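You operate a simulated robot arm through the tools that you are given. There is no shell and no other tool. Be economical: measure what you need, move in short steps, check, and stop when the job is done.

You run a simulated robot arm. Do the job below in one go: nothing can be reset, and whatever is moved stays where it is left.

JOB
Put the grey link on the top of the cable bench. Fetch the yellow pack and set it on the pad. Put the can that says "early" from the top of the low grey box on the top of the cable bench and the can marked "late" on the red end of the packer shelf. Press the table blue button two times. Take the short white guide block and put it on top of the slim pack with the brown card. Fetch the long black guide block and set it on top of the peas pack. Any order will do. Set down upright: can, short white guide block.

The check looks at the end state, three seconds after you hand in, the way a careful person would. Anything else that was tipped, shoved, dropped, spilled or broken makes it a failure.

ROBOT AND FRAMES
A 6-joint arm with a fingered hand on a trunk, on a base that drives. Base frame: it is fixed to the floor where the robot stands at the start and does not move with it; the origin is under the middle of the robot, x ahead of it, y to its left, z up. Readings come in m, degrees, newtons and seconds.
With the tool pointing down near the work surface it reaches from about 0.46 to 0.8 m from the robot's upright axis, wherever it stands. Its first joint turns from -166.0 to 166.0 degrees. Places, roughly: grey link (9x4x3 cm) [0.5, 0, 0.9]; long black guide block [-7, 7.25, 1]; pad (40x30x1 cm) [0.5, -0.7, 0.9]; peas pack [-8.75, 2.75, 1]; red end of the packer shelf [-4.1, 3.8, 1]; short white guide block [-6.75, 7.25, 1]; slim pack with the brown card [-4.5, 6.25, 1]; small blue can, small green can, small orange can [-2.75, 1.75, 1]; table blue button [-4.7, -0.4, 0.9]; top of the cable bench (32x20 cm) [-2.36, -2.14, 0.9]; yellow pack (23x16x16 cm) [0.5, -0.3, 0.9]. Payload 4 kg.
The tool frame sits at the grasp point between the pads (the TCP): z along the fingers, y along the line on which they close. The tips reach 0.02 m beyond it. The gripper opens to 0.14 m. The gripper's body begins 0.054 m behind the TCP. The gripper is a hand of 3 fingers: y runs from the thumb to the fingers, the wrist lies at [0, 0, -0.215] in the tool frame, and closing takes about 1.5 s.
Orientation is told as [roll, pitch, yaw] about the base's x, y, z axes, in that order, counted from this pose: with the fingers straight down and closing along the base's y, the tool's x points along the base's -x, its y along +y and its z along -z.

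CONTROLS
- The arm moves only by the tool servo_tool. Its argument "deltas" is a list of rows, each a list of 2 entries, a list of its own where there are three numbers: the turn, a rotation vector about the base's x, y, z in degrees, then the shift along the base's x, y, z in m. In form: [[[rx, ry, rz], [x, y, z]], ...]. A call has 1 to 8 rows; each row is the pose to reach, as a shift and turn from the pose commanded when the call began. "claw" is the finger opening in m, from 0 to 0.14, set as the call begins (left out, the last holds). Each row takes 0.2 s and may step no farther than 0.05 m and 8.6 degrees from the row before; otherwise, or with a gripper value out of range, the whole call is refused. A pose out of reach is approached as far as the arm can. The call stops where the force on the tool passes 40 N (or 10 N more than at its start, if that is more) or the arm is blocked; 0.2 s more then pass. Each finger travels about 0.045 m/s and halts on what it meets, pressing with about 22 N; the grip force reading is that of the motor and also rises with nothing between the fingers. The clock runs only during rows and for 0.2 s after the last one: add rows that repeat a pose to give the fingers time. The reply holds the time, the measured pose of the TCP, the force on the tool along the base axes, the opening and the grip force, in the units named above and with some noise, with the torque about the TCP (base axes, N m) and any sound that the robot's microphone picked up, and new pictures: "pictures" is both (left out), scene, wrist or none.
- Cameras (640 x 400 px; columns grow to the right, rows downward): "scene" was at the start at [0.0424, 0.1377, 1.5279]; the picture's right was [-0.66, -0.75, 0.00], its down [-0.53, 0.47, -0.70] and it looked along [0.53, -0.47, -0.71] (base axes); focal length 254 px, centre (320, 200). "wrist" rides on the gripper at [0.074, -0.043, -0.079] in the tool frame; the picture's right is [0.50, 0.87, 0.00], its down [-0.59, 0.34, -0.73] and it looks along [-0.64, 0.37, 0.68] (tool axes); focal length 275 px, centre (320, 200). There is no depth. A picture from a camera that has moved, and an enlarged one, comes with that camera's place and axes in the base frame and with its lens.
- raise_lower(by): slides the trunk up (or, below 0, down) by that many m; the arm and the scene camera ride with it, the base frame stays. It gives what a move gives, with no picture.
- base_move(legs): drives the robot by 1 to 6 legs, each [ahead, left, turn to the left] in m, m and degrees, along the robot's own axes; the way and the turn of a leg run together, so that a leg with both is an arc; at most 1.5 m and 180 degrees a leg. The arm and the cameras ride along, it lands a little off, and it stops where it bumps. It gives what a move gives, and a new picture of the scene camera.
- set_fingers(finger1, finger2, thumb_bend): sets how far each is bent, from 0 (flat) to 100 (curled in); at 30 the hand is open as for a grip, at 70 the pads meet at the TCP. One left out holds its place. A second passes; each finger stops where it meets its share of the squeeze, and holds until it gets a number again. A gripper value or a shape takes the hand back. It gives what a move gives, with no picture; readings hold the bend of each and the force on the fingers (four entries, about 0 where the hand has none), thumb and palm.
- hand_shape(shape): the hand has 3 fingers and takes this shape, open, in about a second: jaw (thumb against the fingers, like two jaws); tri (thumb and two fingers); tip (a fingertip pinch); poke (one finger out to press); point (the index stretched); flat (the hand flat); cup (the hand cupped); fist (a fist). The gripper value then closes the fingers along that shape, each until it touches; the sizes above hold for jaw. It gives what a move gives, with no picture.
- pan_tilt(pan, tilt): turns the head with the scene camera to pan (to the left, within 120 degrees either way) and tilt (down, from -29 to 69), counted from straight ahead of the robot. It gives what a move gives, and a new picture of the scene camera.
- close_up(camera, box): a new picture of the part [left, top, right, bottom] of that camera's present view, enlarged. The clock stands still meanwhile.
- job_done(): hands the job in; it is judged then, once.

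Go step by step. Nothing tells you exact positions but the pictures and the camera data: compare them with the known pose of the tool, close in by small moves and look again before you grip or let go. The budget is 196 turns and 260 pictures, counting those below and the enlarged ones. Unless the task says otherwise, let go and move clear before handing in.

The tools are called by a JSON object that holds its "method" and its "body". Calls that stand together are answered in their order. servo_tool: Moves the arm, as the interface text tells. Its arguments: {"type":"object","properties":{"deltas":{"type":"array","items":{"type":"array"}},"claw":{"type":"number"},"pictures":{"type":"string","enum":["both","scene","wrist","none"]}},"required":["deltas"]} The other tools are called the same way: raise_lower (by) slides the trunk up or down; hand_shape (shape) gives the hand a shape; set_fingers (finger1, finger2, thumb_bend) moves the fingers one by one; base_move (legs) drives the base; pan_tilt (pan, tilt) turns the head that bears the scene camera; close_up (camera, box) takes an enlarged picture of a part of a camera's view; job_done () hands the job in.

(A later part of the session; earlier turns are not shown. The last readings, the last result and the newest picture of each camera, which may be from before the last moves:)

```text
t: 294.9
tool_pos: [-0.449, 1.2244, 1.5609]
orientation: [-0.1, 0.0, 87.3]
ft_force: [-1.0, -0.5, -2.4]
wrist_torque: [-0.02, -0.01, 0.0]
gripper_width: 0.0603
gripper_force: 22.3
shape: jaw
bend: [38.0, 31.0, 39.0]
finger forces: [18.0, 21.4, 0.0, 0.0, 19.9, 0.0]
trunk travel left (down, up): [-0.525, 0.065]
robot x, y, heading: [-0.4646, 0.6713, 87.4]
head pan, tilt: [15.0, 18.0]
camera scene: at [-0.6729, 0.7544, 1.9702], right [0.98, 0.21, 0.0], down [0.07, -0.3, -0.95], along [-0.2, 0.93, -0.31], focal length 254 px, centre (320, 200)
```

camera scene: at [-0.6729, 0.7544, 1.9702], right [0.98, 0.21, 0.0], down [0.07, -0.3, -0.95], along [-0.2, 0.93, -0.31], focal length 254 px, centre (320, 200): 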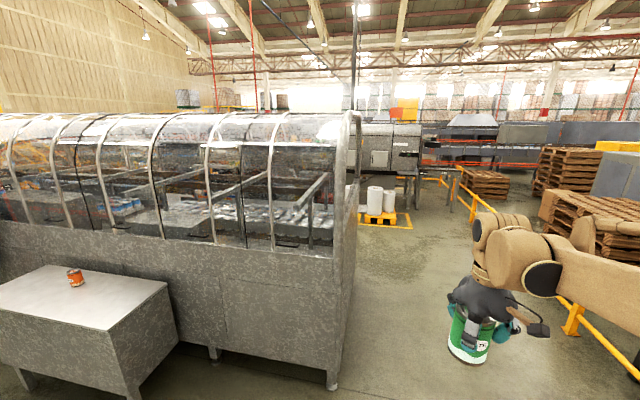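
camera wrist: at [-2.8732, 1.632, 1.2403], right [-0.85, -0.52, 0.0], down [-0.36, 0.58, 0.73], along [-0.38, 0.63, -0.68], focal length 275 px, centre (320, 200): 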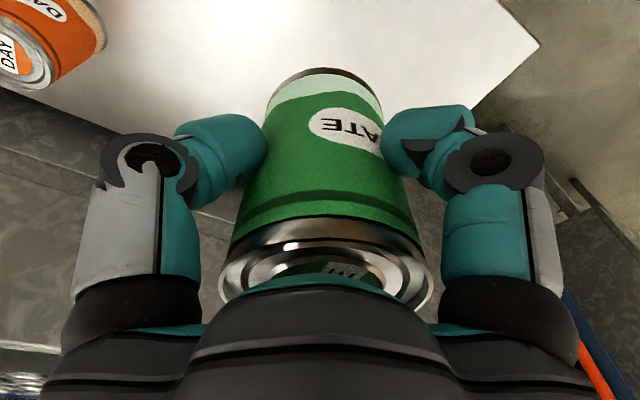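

The passage past the tunnel's east end is open. I'll drive through and turn west behind it.

{"method": "base_move", "body": {"legs": [[1.4, -0.25, 2.6], [1.3, 0, 0], [0.95, 0, 0], [0, 0, 90]]}}

{"method": "pan_tilt", "body": {"pan": 10, "tilt": 20}}

```text
t: 316.6
tool_pos: [-0.6324, 4.332, 1.5615]
orientation: [-0.1, 0.0, 177.7]
ft_force: [0.4, 0.2, -1.5]
wrist_torque: [0.01, -0.05, -0.02]
gripper_width: 0.0596
gripper_force: 21.8
shape: jaw
bend: [39.0, 31.0, 39.0]
finger forces: [17.5, 21.3, 0.1, 0.0, 20.0, 0.0]
trunk travel left (down, up): [-0.525, 0.065]
robot x, y, heading: [-0.0813, 4.3194, 177.5]
head pan, tilt: [15.0, 18.0]
camera scene: at [-0.1592, 4.1112, 1.9702], right [-0.22, 0.98, 0.0], down [0.3, 0.07, -0.95], along [-0.93, -0.21, -0.31], focal length 254 px, centre (320, 200)
```

scene: 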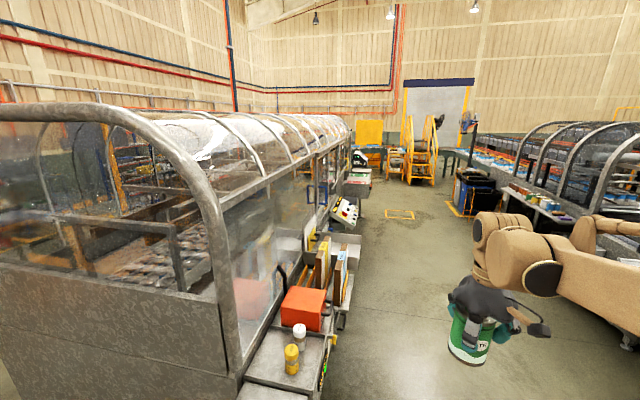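

```text
t: 317.2
tool_pos: [-0.633, 4.3335, 1.5611]
orientation: [0.0, 0.0, 177.7]
ft_force: [0.1, -0.2, -1.0]
wrist_torque: [-0.01, 0.0, -0.01]
gripper_width: 0.0601
gripper_force: 21.8
shape: jaw
bend: [39.0, 31.0, 39.0]
finger forces: [17.5, 21.1, 0.0, 0.0, 19.9, 0.0]
trunk travel left (down, up): [-0.525, 0.065]
robot x, y, heading: [-0.0831, 4.3225, 177.7]
head pan, tilt: [10.0, 20.0]
camera scene: at [-0.1605, 4.1191, 1.967], right [-0.13, 0.99, 0.0], down [0.34, 0.05, -0.94], along [-0.93, -0.13, -0.34], focal length 254 px, centre (320, 200)
```

scene: 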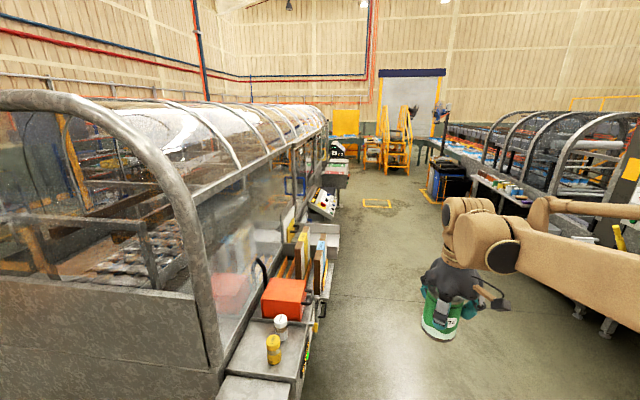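

The corridor runs west between the two lines. I'll drive along its middle (y≈5) and look for the red-ended packer shelf.

{"method": "base_move", "body": {"legs": [[0.8, -0.22, 2.3], [1.2, -0.35, 0], [0.9, -0.05, 0]]}}

{"method": "pan_tilt", "body": {"pan": 40, "tilt": 25}}

```text
t: 331.9
tool_pos: [-3.5289, 4.9536, 1.5614]
orientation: [-0.2, 0.0, 179.0]
ft_force: [-0.1, -0.5, -1.5]
wrist_torque: [0.03, -0.01, -0.03]
gripper_width: 0.0597
gripper_force: 21.6
shape: jaw
bend: [39.0, 31.0, 39.0]
finger forces: [17.5, 21.3, 0.0, 0.0, 19.9, 0.1]
trunk travel left (down, up): [-0.525, 0.065]
robot x, y, heading: [-2.9751, 4.9583, 179.2]
head pan, tilt: [10.0, 20.0]
camera scene: at [-3.051, 4.7527, 1.9669], right [-0.16, 0.99, 0.0], down [0.34, 0.05, -0.94], along [-0.93, -0.15, -0.34], focal length 254 px, centre (320, 200)
```

scene: 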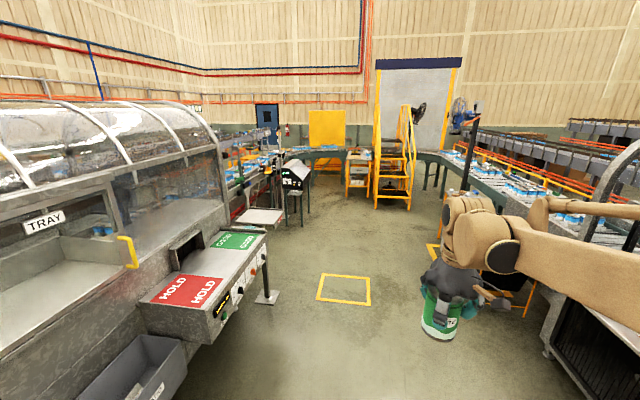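

```text
t: 332.8
tool_pos: [-3.5291, 4.9536, 1.5608]
orientation: [-0.1, 0.0, 178.9]
ft_force: [-0.9, -0.1, -0.7]
wrist_torque: [0.01, 0.01, 0.0]
gripper_width: 0.06
gripper_force: 22.2
shape: jaw
bend: [39.0, 31.0, 39.0]
finger forces: [17.4, 21.2, 0.1, 0.0, 19.9, 0.0]
trunk travel left (down, up): [-0.525, 0.065]
robot x, y, heading: [-2.9791, 4.9581, 179.1]
head pan, tilt: [40.0, 25.0]
camera scene: at [-3.0303, 4.7094, 1.9589], right [-0.63, 0.78, 0.0], down [0.33, 0.27, -0.91], along [-0.7, -0.57, -0.42], focal length 254 px, centre (320, 200)
```

scene: 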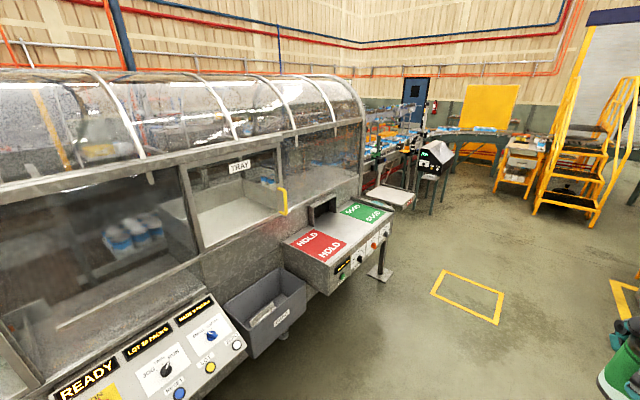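

The red "HOLD" end of the shelf is at about (-4.1, 3.8). I'll stop in front of it facing south.

{"method": "base_move", "body": {"legs": [[1.12, 0, 0], [0, 0, 91], [0.42, 0, 0]]}}

{"method": "raise_lower", "body": {"by": -0.4}}

{"method": "pan_tilt", "body": {"pan": 0, "tilt": 40}}

```text
t: 344.6
tool_pos: [-4.0822, 4.0002, 1.5603]
orientation: [0.0, 0.0, -90.4]
ft_force: [-0.7, 0.1, -1.3]
wrist_torque: [0.04, 0.03, -0.02]
gripper_width: 0.0596
gripper_force: 21.5
shape: jaw
bend: [39.0, 31.0, 39.0]
finger forces: [17.1, 21.3, 0.1, 0.1, 19.9, 0.0]
trunk travel left (down, up): [-0.525, 0.065]
robot x, y, heading: [-4.0878, 4.5519, -90.2]
head pan, tilt: [40.0, 25.0]
camera scene: at [-3.8384, 4.4996, 1.9589], right [-0.77, -0.64, 0.0], down [-0.27, 0.33, -0.91], along [0.58, -0.7, -0.42], focal length 254 px, centre (320, 200)
```

scene: 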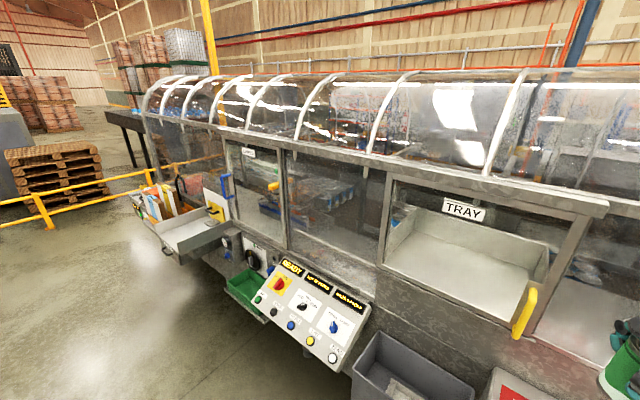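

```text
t: 348.4
tool_pos: [-4.0824, 4.0005, 1.1612]
orientation: [0.0, 0.0, -90.4]
ft_force: [-0.1, -0.5, -2.4]
wrist_torque: [0.01, -0.02, 0.0]
gripper_width: 0.0594
gripper_force: 22.0
shape: jaw
bend: [39.0, 31.0, 39.0]
finger forces: [17.2, 21.3, 0.1, 0.0, 20.0, 0.0]
trunk travel left (down, up): [-0.125, 0.465]
robot x, y, heading: [-4.09, 4.5525, -90.4]
head pan, tilt: [40.0, 25.0]
```

```text
t: 349.5
tool_pos: [-4.0819, 4.0001, 1.1604]
orientation: [-0.1, 0.0, -90.4]
ft_force: [-0.6, 0.0, -1.5]
wrist_torque: [0.02, 0.0, 0.0]
gripper_width: 0.0597
gripper_force: 22.1
shape: jaw
bend: [39.0, 31.0, 39.0]
finger forces: [17.2, 21.2, 0.0, 0.1, 19.8, 0.0]
trunk travel left (down, up): [-0.125, 0.465]
robot x, y, heading: [-4.0903, 4.5517, -90.5]
head pan, tilt: [0.0, 40.0]
camera scene: at [-3.8977, 4.4862, 1.5356], right [-1.0, 0.01, 0.0], down [0.0, 0.64, -0.77], along [-0.01, -0.77, -0.64], focal length 254 px, centre (320, 200)
```

scene: 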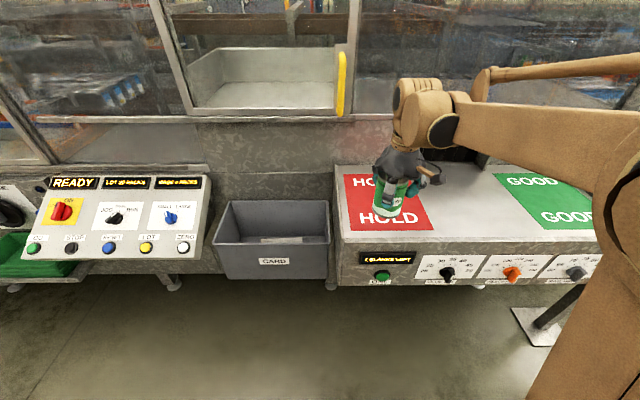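

Red patch centre triangulates to (-4.15, 3.785), surface about 0.937. Moving the can over it and lowering.

{"method": "servo_tool", "body": {"deltas": [[[0, 0, 0], [-0.02, -0.04, 0]], [[0, 0, 0], [-0.04, -0.08, 0]], [[0, 0, 0], [-0.06, -0.12, 0]], [[0, 0, 0], [-0.068, -0.165, 0]], [[0, 0, 0], [-0.068, -0.205, -0.01]], [[0, 0, 0], [-0.068, -0.205, -0.055]], [[0, 0, 0], [-0.068, -0.205, -0.1]], [[0, 0, 0], [-0.068, -0.205, -0.13]]], "pictures": "scene"}}

```text
t: 351.3
tool_pos: [-4.1501, 3.7942, 1.0479]
orientation: [-0.2, -0.3, -90.4]
ft_force: [0.3, -0.3, 26.6]
wrist_torque: [0.44, 0.23, -0.05]
gripper_width: 0.0609
gripper_force: 21.4
shape: jaw
bend: [39.0, 30.0, 39.0]
finger forces: [23.3, 34.7, 0.1, 0.0, 24.7, 0.1]
trunk travel left (down, up): [-0.125, 0.465]
robot x, y, heading: [-4.0919, 4.5518, -90.7]
head pan, tilt: [0.0, 40.0]
stopped in row 8: the force on the tool passed its limit at 80 N (the readings are from after the stop); the commanded pose is now the measured one
camera scene: at [-3.8975, 4.4877, 1.536], right [-1.0, 0.01, 0.0], down [0.0, 0.64, -0.77], along [-0.01, -0.77, -0.64], focal length 254 px, centre (320, 200)
```

scene: 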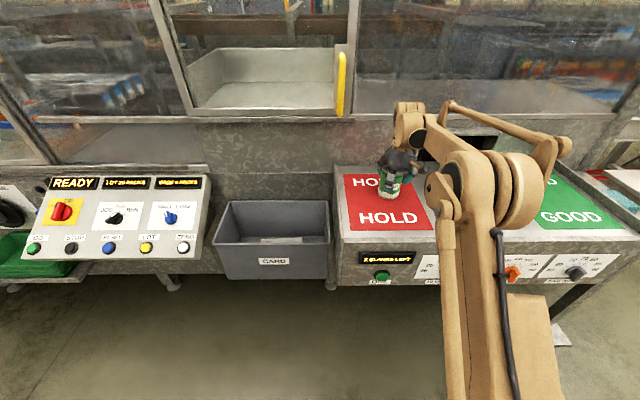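

{"method": "close_up", "body": {"camera": "scene", "box": [330, 90, 460, 240]}}

```text
2.67 times, centred on (395, 165) of scene
camera zoom: at [-3.8975, 4.4877, 1.536], right [-1.0, 0.01, 0.0], down [0.0, 0.64, -0.77], along [-0.01, -0.77, -0.64], focal length 677 px, centre (120, 293)
```

zoom: 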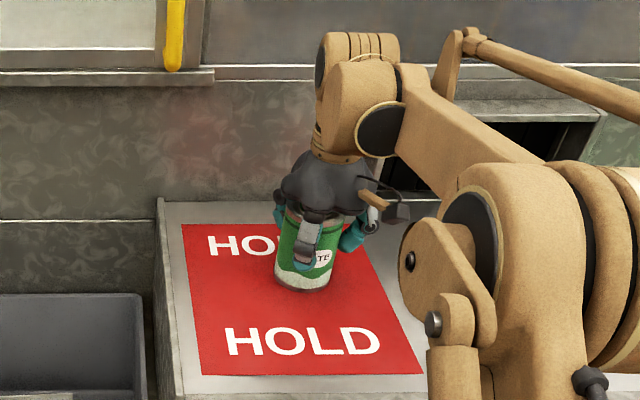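

The can is standing on the red patch (surface ≈0.98). Easing off and opening.

{"method": "servo_tool", "body": {"deltas": [[[0, 0, 0], [0, 0, 0.003]], [[0, 0, 0], [0, 0, 0.003]]], "pictures": "none"}}

{"method": "servo_tool", "body": {"deltas": [[[0, 0, 0], [0, 0, 0]], [[0, 0, 0], [0, 0, 0]], [[0, 0, 0], [0, 0, 0]], [[0, 0, 0], [0, 0, 0]], [[0, 0, 0], [0, 0, 0]], [[0, 0, 0], [0, 0, 0]]], "claw": 0.12, "pictures": "wrist"}}

```text
t: 351.9
tool_pos: [-4.1511, 3.794, 1.0494]
orientation: [-0.1, -0.2, -90.5]
ft_force: [0.6, 2.5, 5.4]
wrist_torque: [0.36, 0.15, -0.03]
gripper_width: 0.0608
gripper_force: 22.2
shape: jaw
bend: [39.0, 30.0, 39.0]
finger forces: [22.1, 28.1, 0.0, 0.1, 21.8, 0.0]
trunk travel left (down, up): [-0.125, 0.465]
robot x, y, heading: [-4.0918, 4.5492, -90.3]
head pan, tilt: [0.0, 40.0]
```

```text
t: 353.3
tool_pos: [-4.1514, 3.7933, 1.0489]
orientation: [-0.1, -0.2, -90.6]
ft_force: [-0.1, -0.5, -0.2]
wrist_torque: [0.02, 0.02, -0.01]
gripper_width: 0.1198
gripper_force: 0.1
shape: jaw
bend: [24.0, 24.0, 22.0]
finger forces: [0.0, 0.0, 0.1, 0.1, 0.1, 0.0]
trunk travel left (down, up): [-0.125, 0.465]
robot x, y, heading: [-4.0904, 4.5497, -90.3]
head pan, tilt: [0.0, 40.0]
camera wrist: at [-4.1915, 3.8675, 1.1273], right [0.87, 0.49, 0.0], down [0.34, -0.59, 0.74], along [0.36, -0.64, -0.68], focal length 275 px, centre (320, 200)
```

wrist: 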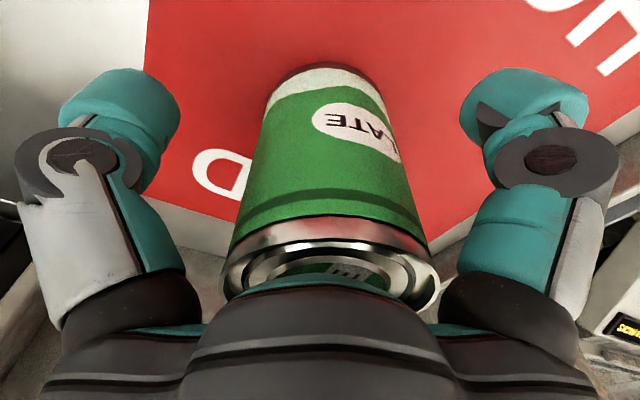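

The late can stands free on the red end. I'll rise, back off, and look toward the guide blocks and slim pack.

{"method": "servo_tool", "body": {"deltas": [[[0, 0, 0], [0, 0, 0.04]], [[0, 0, 0], [0, 0, 0.08]], [[0, 0, 0], [0, 0, 0.12]], [[0, 0, 0], [0, 0.02, 0.15]], [[0, 0, 0], [0, 0.06, 0.17]], [[0, 0, 0], [0, 0.1, 0.17]], [[0, 0, 0], [0, 0.14, 0.17]], [[0, 0, 0], [0, 0.18, 0.17]]], "pictures": "none"}}

{"method": "base_move", "body": {"legs": [[-0.45, 0, 0], [0, 0, -110]]}}

{"method": "pan_tilt", "body": {"pan": 0, "tilt": 20}}

{"method": "pan_tilt", "body": {"pan": -65, "tilt": 25}}

```text
t: 355.1
tool_pos: [-4.1517, 3.9752, 1.2193]
orientation: [-0.1, -0.3, -90.4]
ft_force: [0.6, -0.1, -0.5]
wrist_torque: [-0.01, 0.01, -0.01]
gripper_width: 0.1197
gripper_force: 0.0
shape: jaw
bend: [24.0, 24.0, 22.0]
finger forces: [0.1, 0.1, 0.1, 0.0, 0.1, 0.1]
trunk travel left (down, up): [-0.125, 0.465]
robot x, y, heading: [-4.0906, 4.5488, -90.4]
head pan, tilt: [0.0, 40.0]
```

```text
t: 362.4
tool_pos: [-4.6076, 5.2556, 1.2192]
orientation: [-0.1, -0.2, 159.6]
ft_force: [-0.5, 0.3, 0.6]
wrist_torque: [0.0, -0.02, -0.01]
gripper_width: 0.1197
gripper_force: 0.1
shape: jaw
bend: [24.0, 24.0, 22.0]
finger forces: [0.0, 0.0, 0.1, 0.1, 0.0, 0.1]
trunk travel left (down, up): [-0.125, 0.465]
robot x, y, heading: [-4.0854, 4.9946, 159.8]
head pan, tilt: [0.0, 40.0]
camera scene: at [-4.2122, 4.8446, 1.5356], right [0.35, 0.94, 0.0], down [0.6, -0.22, -0.77], along [-0.72, 0.27, -0.64], focal length 254 px, centre (320, 200)
```

scene: 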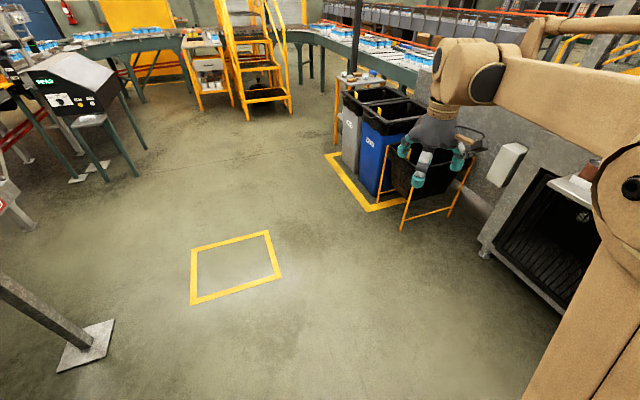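

```text
t: 363.2
tool_pos: [-4.6067, 5.2537, 1.2187]
orientation: [-0.1, -0.1, 159.6]
ft_force: [0.3, 0.0, 0.4]
wrist_torque: [-0.02, -0.02, 0.0]
gripper_width: 0.1197
gripper_force: 0.0
shape: jaw
bend: [24.0, 24.0, 22.0]
finger forces: [0.0, 0.1, 0.0, 0.1, 0.0, 0.0]
trunk travel left (down, up): [-0.125, 0.465]
robot x, y, heading: [-4.087, 4.9989, 159.7]
head pan, tilt: [0.0, 20.0]
camera scene: at [-4.2198, 4.8474, 1.5669], right [0.35, 0.94, 0.0], down [0.32, -0.12, -0.94], along [-0.88, 0.33, -0.34], focal length 254 px, centre (320, 200)
```

scene: 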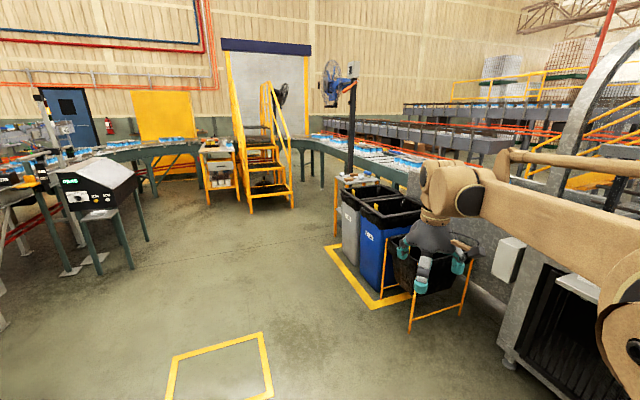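

```text
t: 364.6
tool_pos: [-4.6066, 5.2537, 1.2186]
orientation: [-0.2, -0.2, 159.6]
ft_force: [-0.1, -0.4, -0.3]
wrist_torque: [0.01, 0.02, -0.02]
gripper_width: 0.1197
gripper_force: 0.1
shape: jaw
bend: [24.0, 24.0, 22.0]
finger forces: [0.0, 0.1, 0.1, 0.0, 0.0, 0.1]
trunk travel left (down, up): [-0.125, 0.465]
robot x, y, heading: [-4.0844, 4.9973, 159.6]
head pan, tilt: [-65.0, 25.0]
camera scene: at [-4.1401, 4.9068, 1.5589], right [1.0, 0.08, 0.0], down [0.03, -0.42, -0.91], along [-0.07, 0.9, -0.42], focal length 254 px, centre (320, 200)
```

scene: 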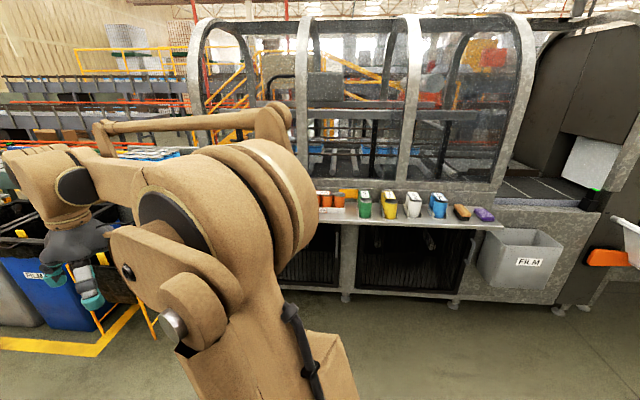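

{"method": "close_up", "body": {"camera": "scene", "box": [290, 170, 510, 260]}}

{"method": "pan_tilt", "body": {"pan": -15, "tilt": 15}}

{"method": "close_up", "body": {"camera": "scene", "box": [150, 100, 400, 260]}}

```text
2.91 times, centred on (400, 215) of scene
camera zoom: at [-4.1401, 4.9068, 1.5589], right [1.0, 0.08, 0.0], down [0.03, -0.42, -0.91], along [-0.07, 0.9, -0.42], focal length 739 px, centre (87, 156)
```

zoom: 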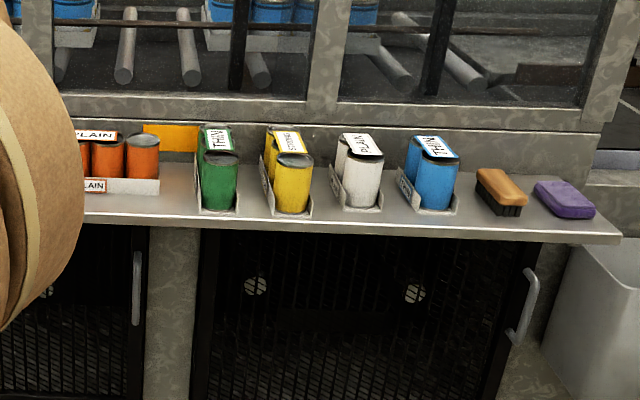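

```text
t: 365.8
tool_pos: [-4.6071, 5.2546, 1.2185]
orientation: [-0.1, -0.2, 159.7]
ft_force: [-0.1, 0.7, -0.4]
wrist_torque: [0.04, 0.02, -0.03]
gripper_width: 0.1199
gripper_force: 0.1
shape: jaw
bend: [24.0, 24.0, 22.0]
finger forces: [0.0, 0.0, 0.0, 0.0, 0.0, 0.1]
trunk travel left (down, up): [-0.125, 0.465]
robot x, y, heading: [-4.0876, 4.9971, 159.6]
head pan, tilt: [-15.0, 15.0]
camera scene: at [-4.2087, 4.8691, 1.5751], right [0.58, 0.82, 0.0], down [0.21, -0.15, -0.97], along [-0.79, 0.56, -0.26], focal length 254 px, centre (320, 200)
```

scene: 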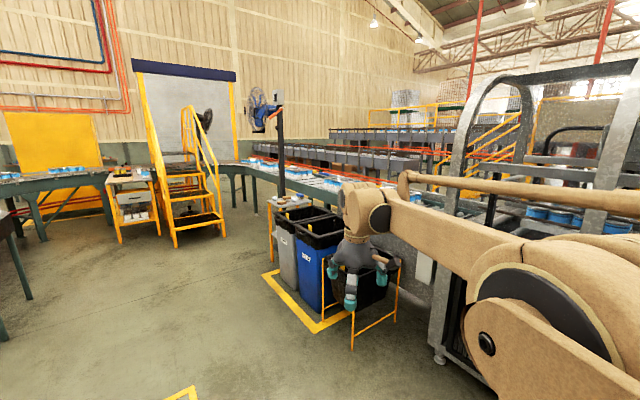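

```text
2.50 times, centred on (275, 180) of scene
camera zoom: at [-4.2087, 4.8691, 1.5751], right [0.58, 0.82, 0.0], down [0.21, -0.15, -0.97], along [-0.79, 0.56, -0.26], focal length 635 px, centre (432, 250)
```

zoom: 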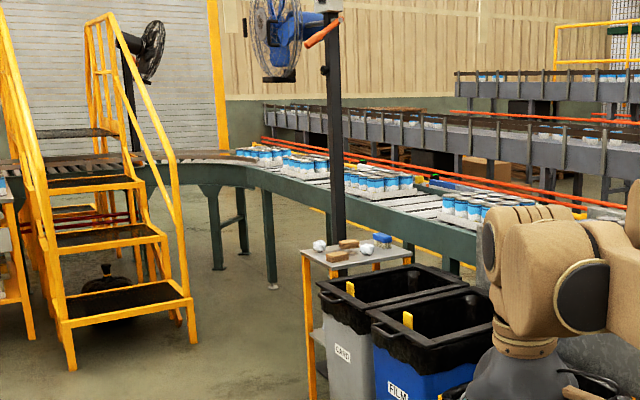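

The slim packs sit on the far shelf, and the guide blocks should be on the conveyor near (-7, 7.25). I'll drive west along the corridor and look there first.

{"method": "base_move", "body": {"legs": [[0, 0, 20.4], [1.4, 0, 0], [1.3, 0, 0], [0, 0, -90]]}}

{"method": "pan_tilt", "body": {"pan": 0, "tilt": 20}}

```text
t: 383.7
tool_pos: [-6.6986, 5.5641, 1.2182]
orientation: [-0.1, -0.2, 90.1]
ft_force: [-0.8, -0.5, -0.4]
wrist_torque: [-0.01, -0.01, 0.01]
gripper_width: 0.1198
gripper_force: 0.0
shape: jaw
bend: [24.0, 24.0, 22.0]
finger forces: [0.0, 0.0, 0.0, 0.0, 0.1, 0.0]
trunk travel left (down, up): [-0.125, 0.465]
robot x, y, heading: [-6.7554, 4.9881, 90.3]
head pan, tilt: [-15.0, 15.0]
camera scene: at [-6.9206, 5.0592, 1.5751], right [0.97, -0.26, 0.0], down [-0.07, -0.25, -0.97], along [0.25, 0.93, -0.26], focal length 254 px, centre (320, 200)
```

scene: 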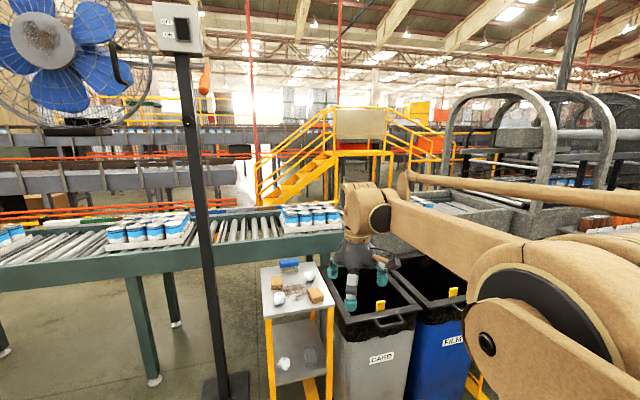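

```text
t: 384.4
tool_pos: [-6.6997, 5.5646, 1.2189]
orientation: [-0.2, -0.3, 90.2]
ft_force: [-0.2, 0.1, -0.1]
wrist_torque: [0.0, 0.01, 0.01]
gripper_width: 0.1196
gripper_force: 0.1
shape: jaw
bend: [24.0, 24.0, 22.0]
finger forces: [0.0, 0.0, 0.0, 0.1, 0.0, 0.0]
trunk travel left (down, up): [-0.125, 0.465]
robot x, y, heading: [-6.7578, 4.9866, 90.3]
head pan, tilt: [0.0, 20.0]
camera scene: at [-6.9448, 5.062, 1.567], right [1.0, 0.0, 0.0], down [0.0, -0.34, -0.94], along [0.0, 0.94, -0.34], focal length 254 px, centre (320, 200)
```

scene: 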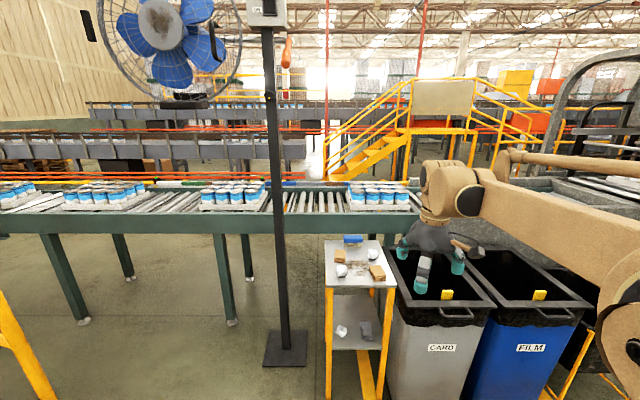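

{"method": "close_up", "body": {"camera": "scene", "box": [140, 160, 420, 220]}}

{"method": "close_up", "body": {"camera": "scene", "box": [310, 225, 410, 350]}}

```text
2.29 times, centred on (280, 190) of scene
camera zoom: at [-6.9448, 5.062, 1.567], right [1.0, 0.0, 0.0], down [0.0, -0.34, -0.94], along [0.0, 0.94, -0.34], focal length 580 px, centre (411, 223)
```

zoom: 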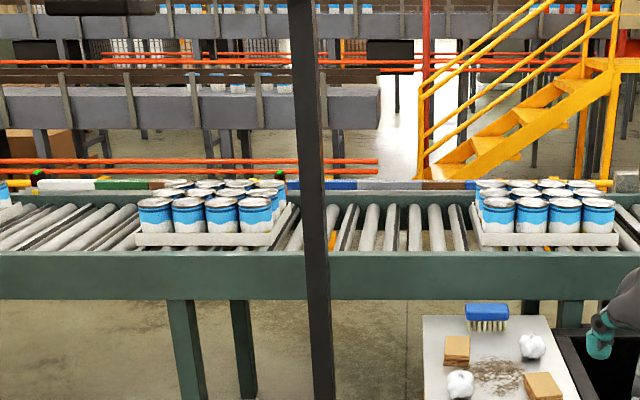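

```text
3.20 times, centred on (360, 288) of scene
camera zoom: at [-6.9448, 5.062, 1.567], right [1.0, 0.0, 0.0], down [0.0, -0.34, -0.94], along [0.0, 0.94, -0.34], focal length 813 px, centre (192, -80)
```

zoom: 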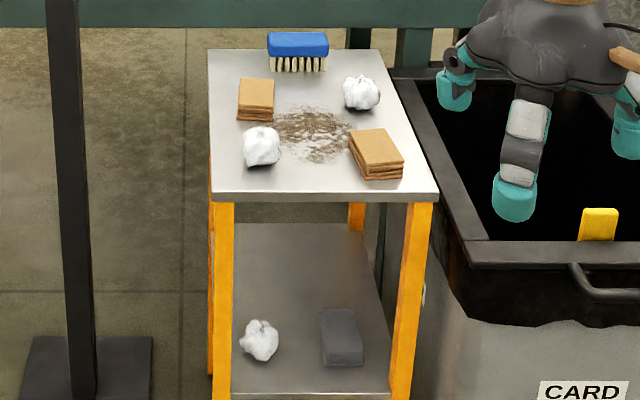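

A row of coloured guide blocks lies along the conveyor's far edge. I'll raise the trunk to triangulate their positions and see which is which.

{"method": "raise_lower", "body": {"by": 0.4}}

{"method": "base_move", "body": {"legs": [[0.25, 0.3, 0]]}}

{"method": "close_up", "body": {"camera": "scene", "box": [180, 190, 460, 330]}}

```text
t: 388.3
tool_pos: [-6.6989, 5.5658, 1.6182]
orientation: [-0.1, -0.1, 90.2]
ft_force: [0.1, 0.6, 0.2]
wrist_torque: [0.02, 0.0, 0.0]
gripper_width: 0.1198
gripper_force: 0.0
shape: jaw
bend: [24.0, 24.0, 22.0]
finger forces: [0.0, 0.0, 0.0, 0.0, 0.0, 0.0]
trunk travel left (down, up): [-0.525, 0.065]
robot x, y, heading: [-6.7602, 4.9891, 90.0]
head pan, tilt: [0.0, 20.0]
```

```text
t: 390.7
tool_pos: [-7.0043, 5.8144, 1.6199]
orientation: [-0.2, -0.2, 90.0]
ft_force: [0.6, 0.3, -1.1]
wrist_torque: [0.0, 0.0, -0.01]
gripper_width: 0.1197
gripper_force: 0.0
shape: jaw
bend: [24.0, 24.0, 22.0]
finger forces: [0.0, 0.0, 0.0, 0.0, 0.1, 0.1]
trunk travel left (down, up): [-0.525, 0.065]
robot x, y, heading: [-7.0612, 5.2358, 90.1]
head pan, tilt: [0.0, 20.0]
camera scene: at [-7.2498, 5.3118, 1.9669], right [1.0, 0.0, 0.0], down [0.0, -0.34, -0.94], along [0.0, 0.94, -0.34], focal length 254 px, centre (320, 200)
```

scene: 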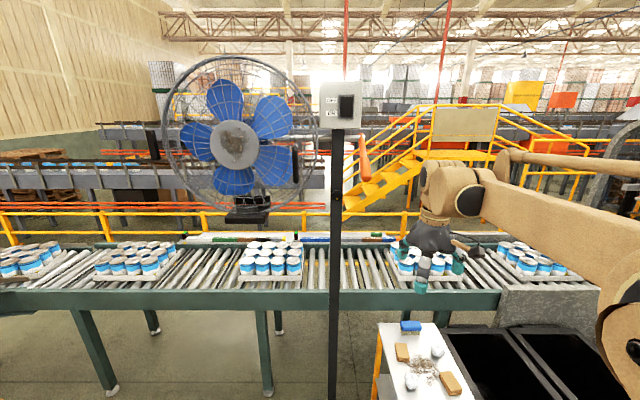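

```text
2.29 times, centred on (320, 260) of scene
camera zoom: at [-7.2498, 5.3118, 1.9669], right [1.0, 0.0, 0.0], down [0.0, -0.34, -0.94], along [0.0, 0.94, -0.34], focal length 580 px, centre (320, 63)
```

zoom: 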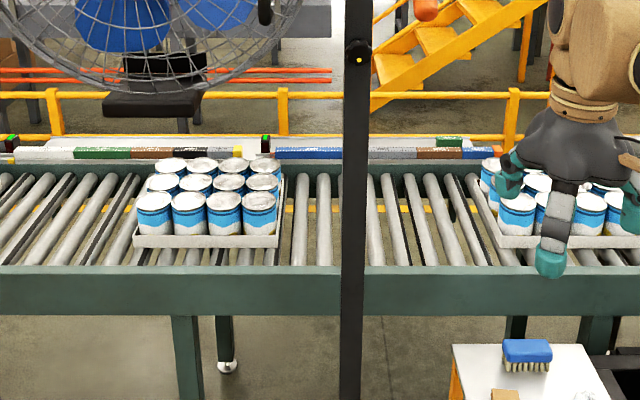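

{"method": "close_up", "body": {"camera": "scene", "box": [180, 215, 300, 275]}}

{"method": "close_up", "body": {"camera": "scene", "box": [290, 215, 410, 275]}}

```text
5.33 times, centred on (240, 245) of scene
camera zoom: at [-7.2498, 5.3118, 1.9669], right [1.0, 0.0, 0.0], down [0.0, -0.34, -0.94], along [0.0, 0.94, -0.34], focal length 1354 px, centre (747, -40)
```

zoom: 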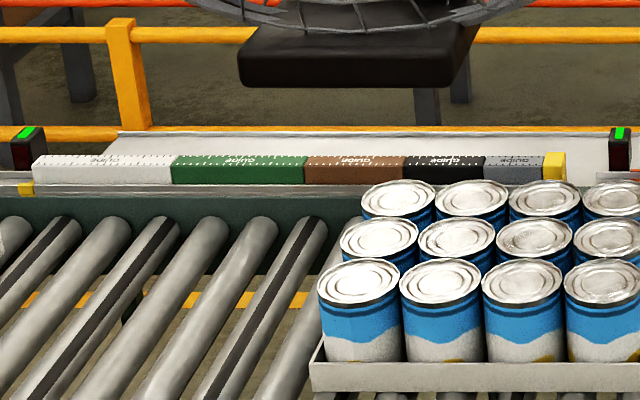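

```text
5.33 times, centred on (350, 245) of scene
camera zoom: at [-7.2498, 5.3118, 1.9669], right [1.0, 0.0, 0.0], down [0.0, -0.34, -0.94], along [0.0, 0.94, -0.34], focal length 1354 px, centre (160, -40)
```

zoom: 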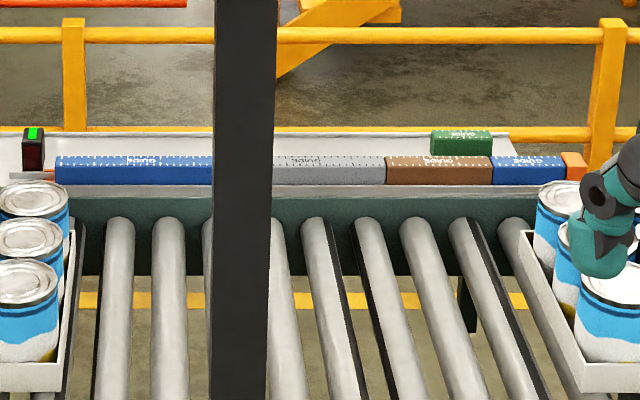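

The visible row shows other colours; the hand hides the part right of x≈-6.6. I'll shift right to see more.

{"method": "base_move", "body": {"legs": [[0, -0.6, 0]]}}

{"method": "close_up", "body": {"camera": "scene", "box": [200, 210, 420, 290]}}

```text
t: 394.1
tool_pos: [-6.4082, 5.8174, 1.6191]
orientation: [-0.1, -0.2, 90.5]
ft_force: [-0.2, 0.3, -0.6]
wrist_torque: [-0.02, 0.04, 0.05]
gripper_width: 0.1198
gripper_force: 0.1
shape: jaw
bend: [24.0, 24.0, 22.0]
finger forces: [0.0, 0.0, 0.0, 0.0, 0.0, 0.0]
trunk travel left (down, up): [-0.525, 0.065]
robot x, y, heading: [-6.4629, 5.2415, 90.4]
head pan, tilt: [0.0, 20.0]
camera scene: at [-6.6519, 5.3136, 1.967], right [1.0, 0.01, 0.0], down [0.0, -0.34, -0.94], along [-0.01, 0.94, -0.34], focal length 254 px, centre (320, 200)
```

scene: 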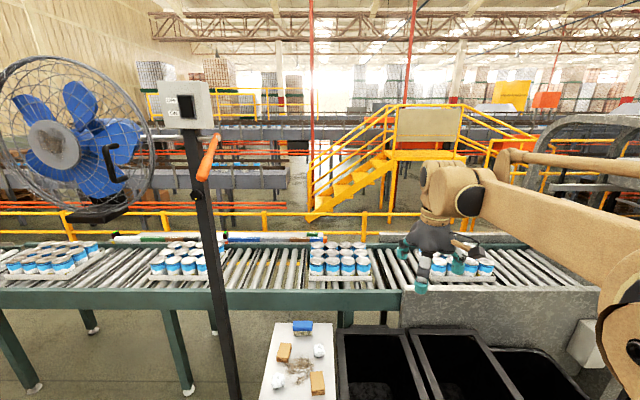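

```text
2.91 times, centred on (310, 250) of scene
camera zoom: at [-6.6519, 5.3136, 1.967], right [1.0, 0.01, 0.0], down [0.0, -0.34, -0.94], along [-0.01, 0.94, -0.34], focal length 739 px, centre (349, 54)
```

zoom: 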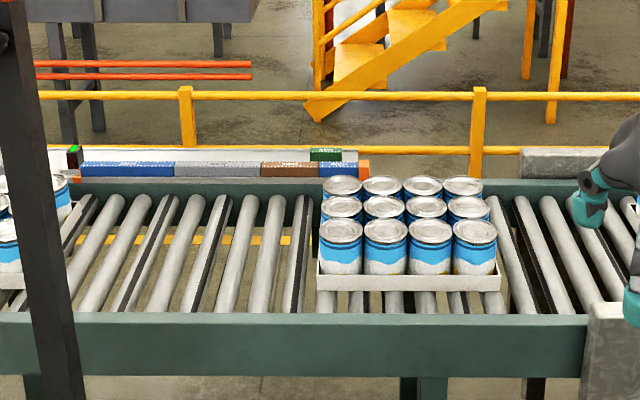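

{"method": "close_up", "body": {"camera": "scene", "box": [220, 222, 290, 266]}}

{"method": "close_up", "body": {"camera": "scene", "box": [270, 222, 340, 266]}}

{"method": "close_up", "body": {"camera": "scene", "box": [100, 210, 230, 290]}}

```text
9.09 times, centred on (255, 244) of scene
camera zoom: at [-6.6519, 5.3136, 1.967], right [1.0, 0.01, 0.0], down [0.0, -0.34, -0.94], along [-0.01, 0.94, -0.34], focal length 2308 px, centre (911, -200)
```

zoom: 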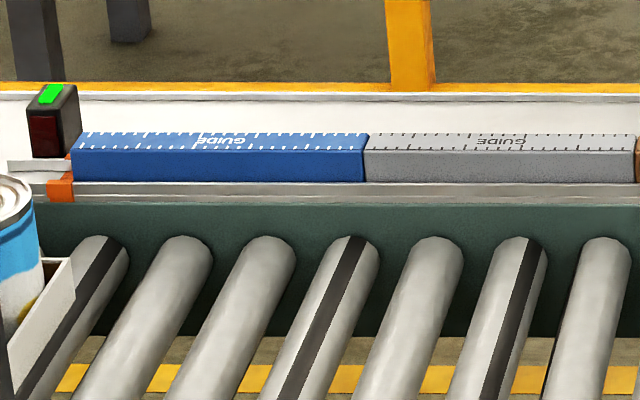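

```text
9.09 times, centred on (305, 244) of scene
camera zoom: at [-6.6519, 5.3136, 1.967], right [1.0, 0.01, 0.0], down [0.0, -0.34, -0.94], along [-0.01, 0.94, -0.34], focal length 2308 px, centre (456, -200)
```

zoom: 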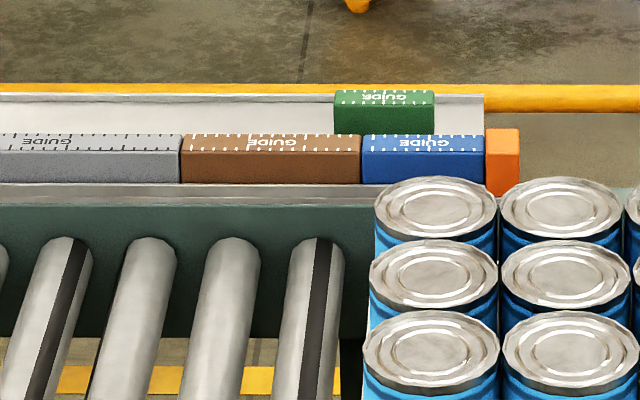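

```text
4.92 times, centred on (165, 250) of scene
camera zoom: at [-6.6519, 5.3136, 1.967], right [1.0, 0.01, 0.0], down [0.0, -0.34, -0.94], along [-0.01, 0.94, -0.34], focal length 1250 px, centre (1083, -46)
```

zoom: 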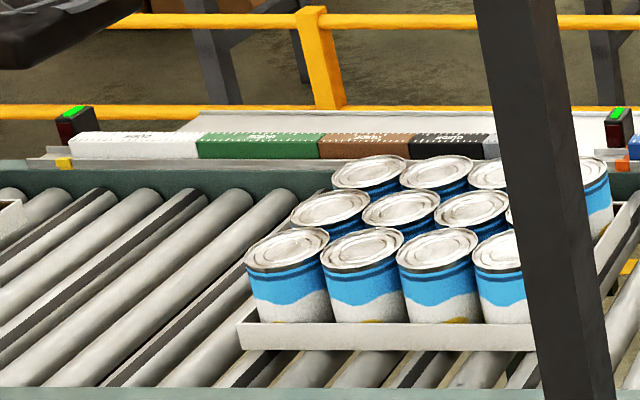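

The two wanted blocks are not visible from here; they may lie on the white tray behind the row. I'll get closer and look down with the wrist camera from above.

{"method": "base_move", "body": {"legs": [[0.45, 0.2, 0]]}}

{"method": "servo_tool", "body": {"deltas": [[[0, 0, 0], [0, 0.045, 0]], [[0, 0, 0], [0, 0.09, 0]], [[0, 0, 0], [0, 0.135, 0]], [[0, 0, 0], [0, 0.18, 0]], [[0, 0, 0], [0, 0.225, 0]], [[0, 0, 0], [0, 0.27, 0]]], "pictures": "wrist"}}

```text
t: 397.0
tool_pos: [-6.6011, 6.271, 1.6199]
orientation: [-0.2, -0.2, 89.6]
ft_force: [-0.4, 0.5, 0.3]
wrist_torque: [-0.02, -0.03, 0.01]
gripper_width: 0.1198
gripper_force: 0.0
shape: jaw
bend: [24.0, 24.0, 22.0]
finger forces: [0.0, 0.0, 0.0, 0.1, 0.1, 0.0]
trunk travel left (down, up): [-0.525, 0.065]
robot x, y, heading: [-6.6653, 5.689, 89.5]
head pan, tilt: [0.0, 20.0]
camera scene: at [-6.8511, 5.7708, 1.9669], right [1.0, -0.01, 0.0], down [0.0, -0.34, -0.94], along [0.01, 0.94, -0.34], focal length 254 px, centre (320, 200)
```

scene: 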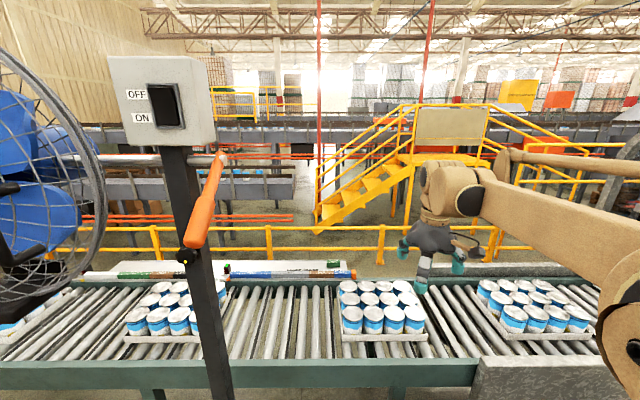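

```text
t: 398.4
tool_pos: [-6.605, 6.4656, 1.59]
orientation: [-0.2, -0.1, 89.6]
ft_force: [-0.2, 0.5, -0.4]
wrist_torque: [-0.04, -0.02, 0.01]
gripper_width: 0.1199
gripper_force: 0.0
shape: jaw
bend: [23.0, 23.0, 22.0]
finger forces: [0.0, 0.0, 0.1, 0.1, 0.0, 0.1]
out of reach, approached as far as the arm can: row 5, 6
trunk travel left (down, up): [-0.525, 0.065]
robot x, y, heading: [-6.6626, 5.6941, 89.5]
head pan, tilt: [0.0, 20.0]
camera wrist: at [-6.5608, 6.3904, 1.6685], right [-0.87, -0.49, 0.0], down [-0.34, 0.59, 0.74], along [-0.36, 0.64, -0.68], focal length 275 px, centre (320, 200)
```

wrist: 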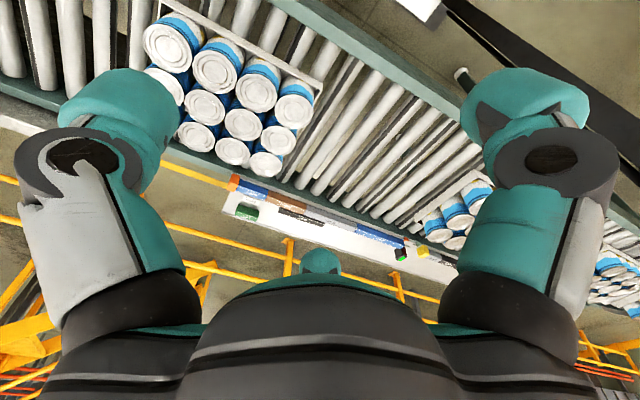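

{"method": "close_up", "body": {"camera": "wrist", "box": [210, 160, 420, 280]}}

```text
3.05 times, centred on (315, 220) of wrist
camera zoom: at [-6.5608, 6.3904, 1.6685], right [-0.87, -0.49, 0.0], down [-0.34, 0.59, 0.74], along [-0.36, 0.64, -0.68], focal length 839 px, centre (335, 139)
```

zoom: 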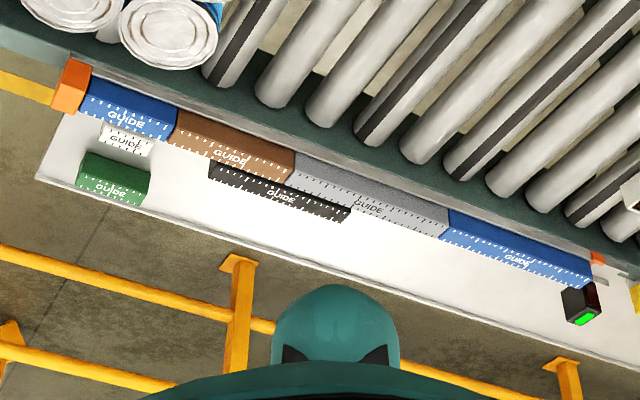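

Found them: the short white block at about (-6.71, 7.18) and the long black one at about (-6.93, 7.18), on a tray only reachable from the aisle north of this conveyor. I must drive out of the U, around the west side by the roller door. First leg: retract and go back east.

{"method": "servo_tool", "body": {"deltas": [[[0, 0, 0], [0, -0.05, 0]], [[0, 0, 0], [0, -0.1, 0]], [[0, 0, 0], [0, -0.15, 0]], [[0, 0, 0], [0, -0.2, 0]], [[0, 0, 0], [0, -0.25, 0]], [[0, 0, 0], [0, -0.28, 0]]], "pictures": "none"}}

{"method": "base_move", "body": {"legs": [[-0.65, 0, 0], [0, 0, 90.5], [-1.45, 0, 0], [-1.45, 0, 0], [-0.9, 0, 0], [-0.8, 0.1, 0]]}}

```text
t: 399.8
tool_pos: [-6.6071, 6.1837, 1.5958]
orientation: [-0.1, -0.3, 89.7]
ft_force: [-0.1, -1.1, 0.3]
wrist_torque: [0.03, -0.01, -0.03]
gripper_width: 0.1198
gripper_force: 0.2
shape: jaw
bend: [23.0, 23.0, 22.0]
finger forces: [0.1, 0.0, 0.1, 0.2, 0.0, 0.0]
trunk travel left (down, up): [-0.525, 0.065]
robot x, y, heading: [-6.6622, 5.6929, 89.8]
head pan, tilt: [0.0, 20.0]
```

```text
t: 429.3
tool_pos: [-2.5336, 5.0717, 1.594]
orientation: [0.0, -0.2, -178.6]
ft_force: [0.3, -0.3, 0.6]
wrist_torque: [0.01, 0.01, 0.02]
gripper_width: 0.1199
gripper_force: 0.2
shape: jaw
bend: [23.0, 23.0, 22.0]
finger forces: [0.0, 0.0, 0.1, 0.0, 0.0, 0.1]
trunk travel left (down, up): [-0.525, 0.065]
robot x, y, heading: [-2.0387, 5.0297, -178.8]
head pan, tilt: [0.0, 20.0]
camera scene: at [-2.1075, 4.8396, 1.967], right [-0.03, 1.0, 0.0], down [0.34, 0.01, -0.94], along [-0.94, -0.02, -0.34], focal length 254 px, centre (320, 200)
```

scene: 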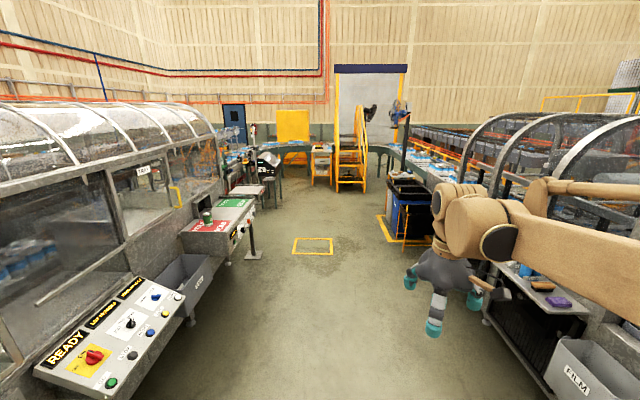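

The red-end can stands fine. Continuing out of the U along the known path.

{"method": "base_move", "body": {"legs": [[-1.2, 0.48, -1.2], [-0.75, 0.22, 0], [0, 0, -90], [-1.3, 0.1, 0], [-1.2, 0, 0], [-1.0, 0.3, 0]]}}

```text
t: 460.3
tool_pos: [-0.4423, 1.3335, 1.5943]
orientation: [-0.2, -0.3, 90.6]
ft_force: [-0.3, 0.0, -0.1]
wrist_torque: [-0.01, 0.04, -0.01]
gripper_width: 0.1199
gripper_force: 0.1
shape: jaw
bend: [23.0, 23.0, 22.0]
finger forces: [0.0, 0.1, 0.0, 0.0, 0.0, 0.1]
trunk travel left (down, up): [-0.525, 0.065]
robot x, y, heading: [-0.4868, 0.8412, 90.6]
head pan, tilt: [0.0, 20.0]
camera scene: at [-0.6803, 0.9142, 1.967], right [1.0, 0.01, 0.0], down [0.0, -0.34, -0.94], along [-0.01, 0.94, -0.34], focal length 254 px, centre (320, 200)
```

scene: 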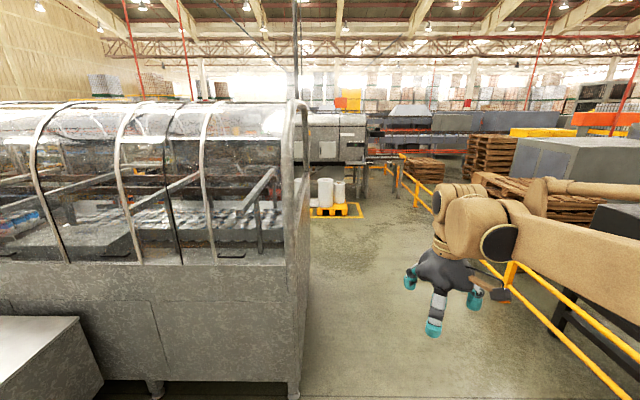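

{"method": "base_move", "body": {"legs": [[0, 0, 89.4], [1.45, -0.1, 0], [1.3, 0, 0], [1.2, -0.42, 0], [1.4, 0, 0], [1.4, 0, 0]]}}

```text
t: 489.8
tool_pos: [-6.3184, 1.2031, 1.5938]
orientation: [-0.2, -0.1, -175.3]
ft_force: [0.5, -0.1, 0.2]
wrist_torque: [0.02, -0.05, -0.01]
gripper_width: 0.1197
gripper_force: 0.1
shape: jaw
bend: [23.0, 23.0, 22.0]
finger forces: [0.1, 0.0, 0.0, 0.1, 0.0, 0.0]
trunk travel left (down, up): [-0.525, 0.065]
robot x, y, heading: [-5.8253, 1.1897, -175.4]
head pan, tilt: [0.0, 20.0]
stopped in leg 5: the robot was blocked; the commanded pose is now the measured one
camera scene: at [-5.8791, 0.9963, 1.9669], right [-0.08, 1.0, 0.0], down [0.34, 0.03, -0.94], along [-0.94, -0.08, -0.34], focal length 254 px, centre (320, 200)
```

scene: 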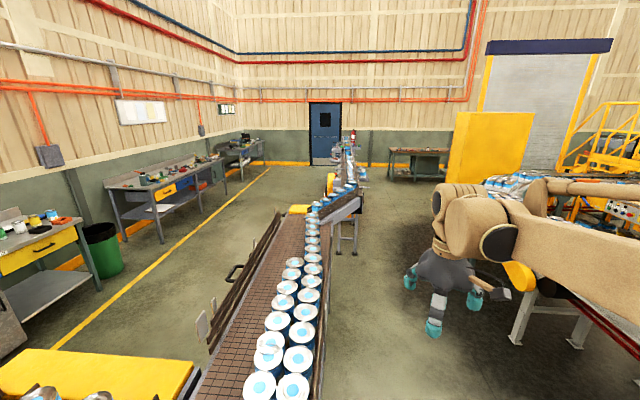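

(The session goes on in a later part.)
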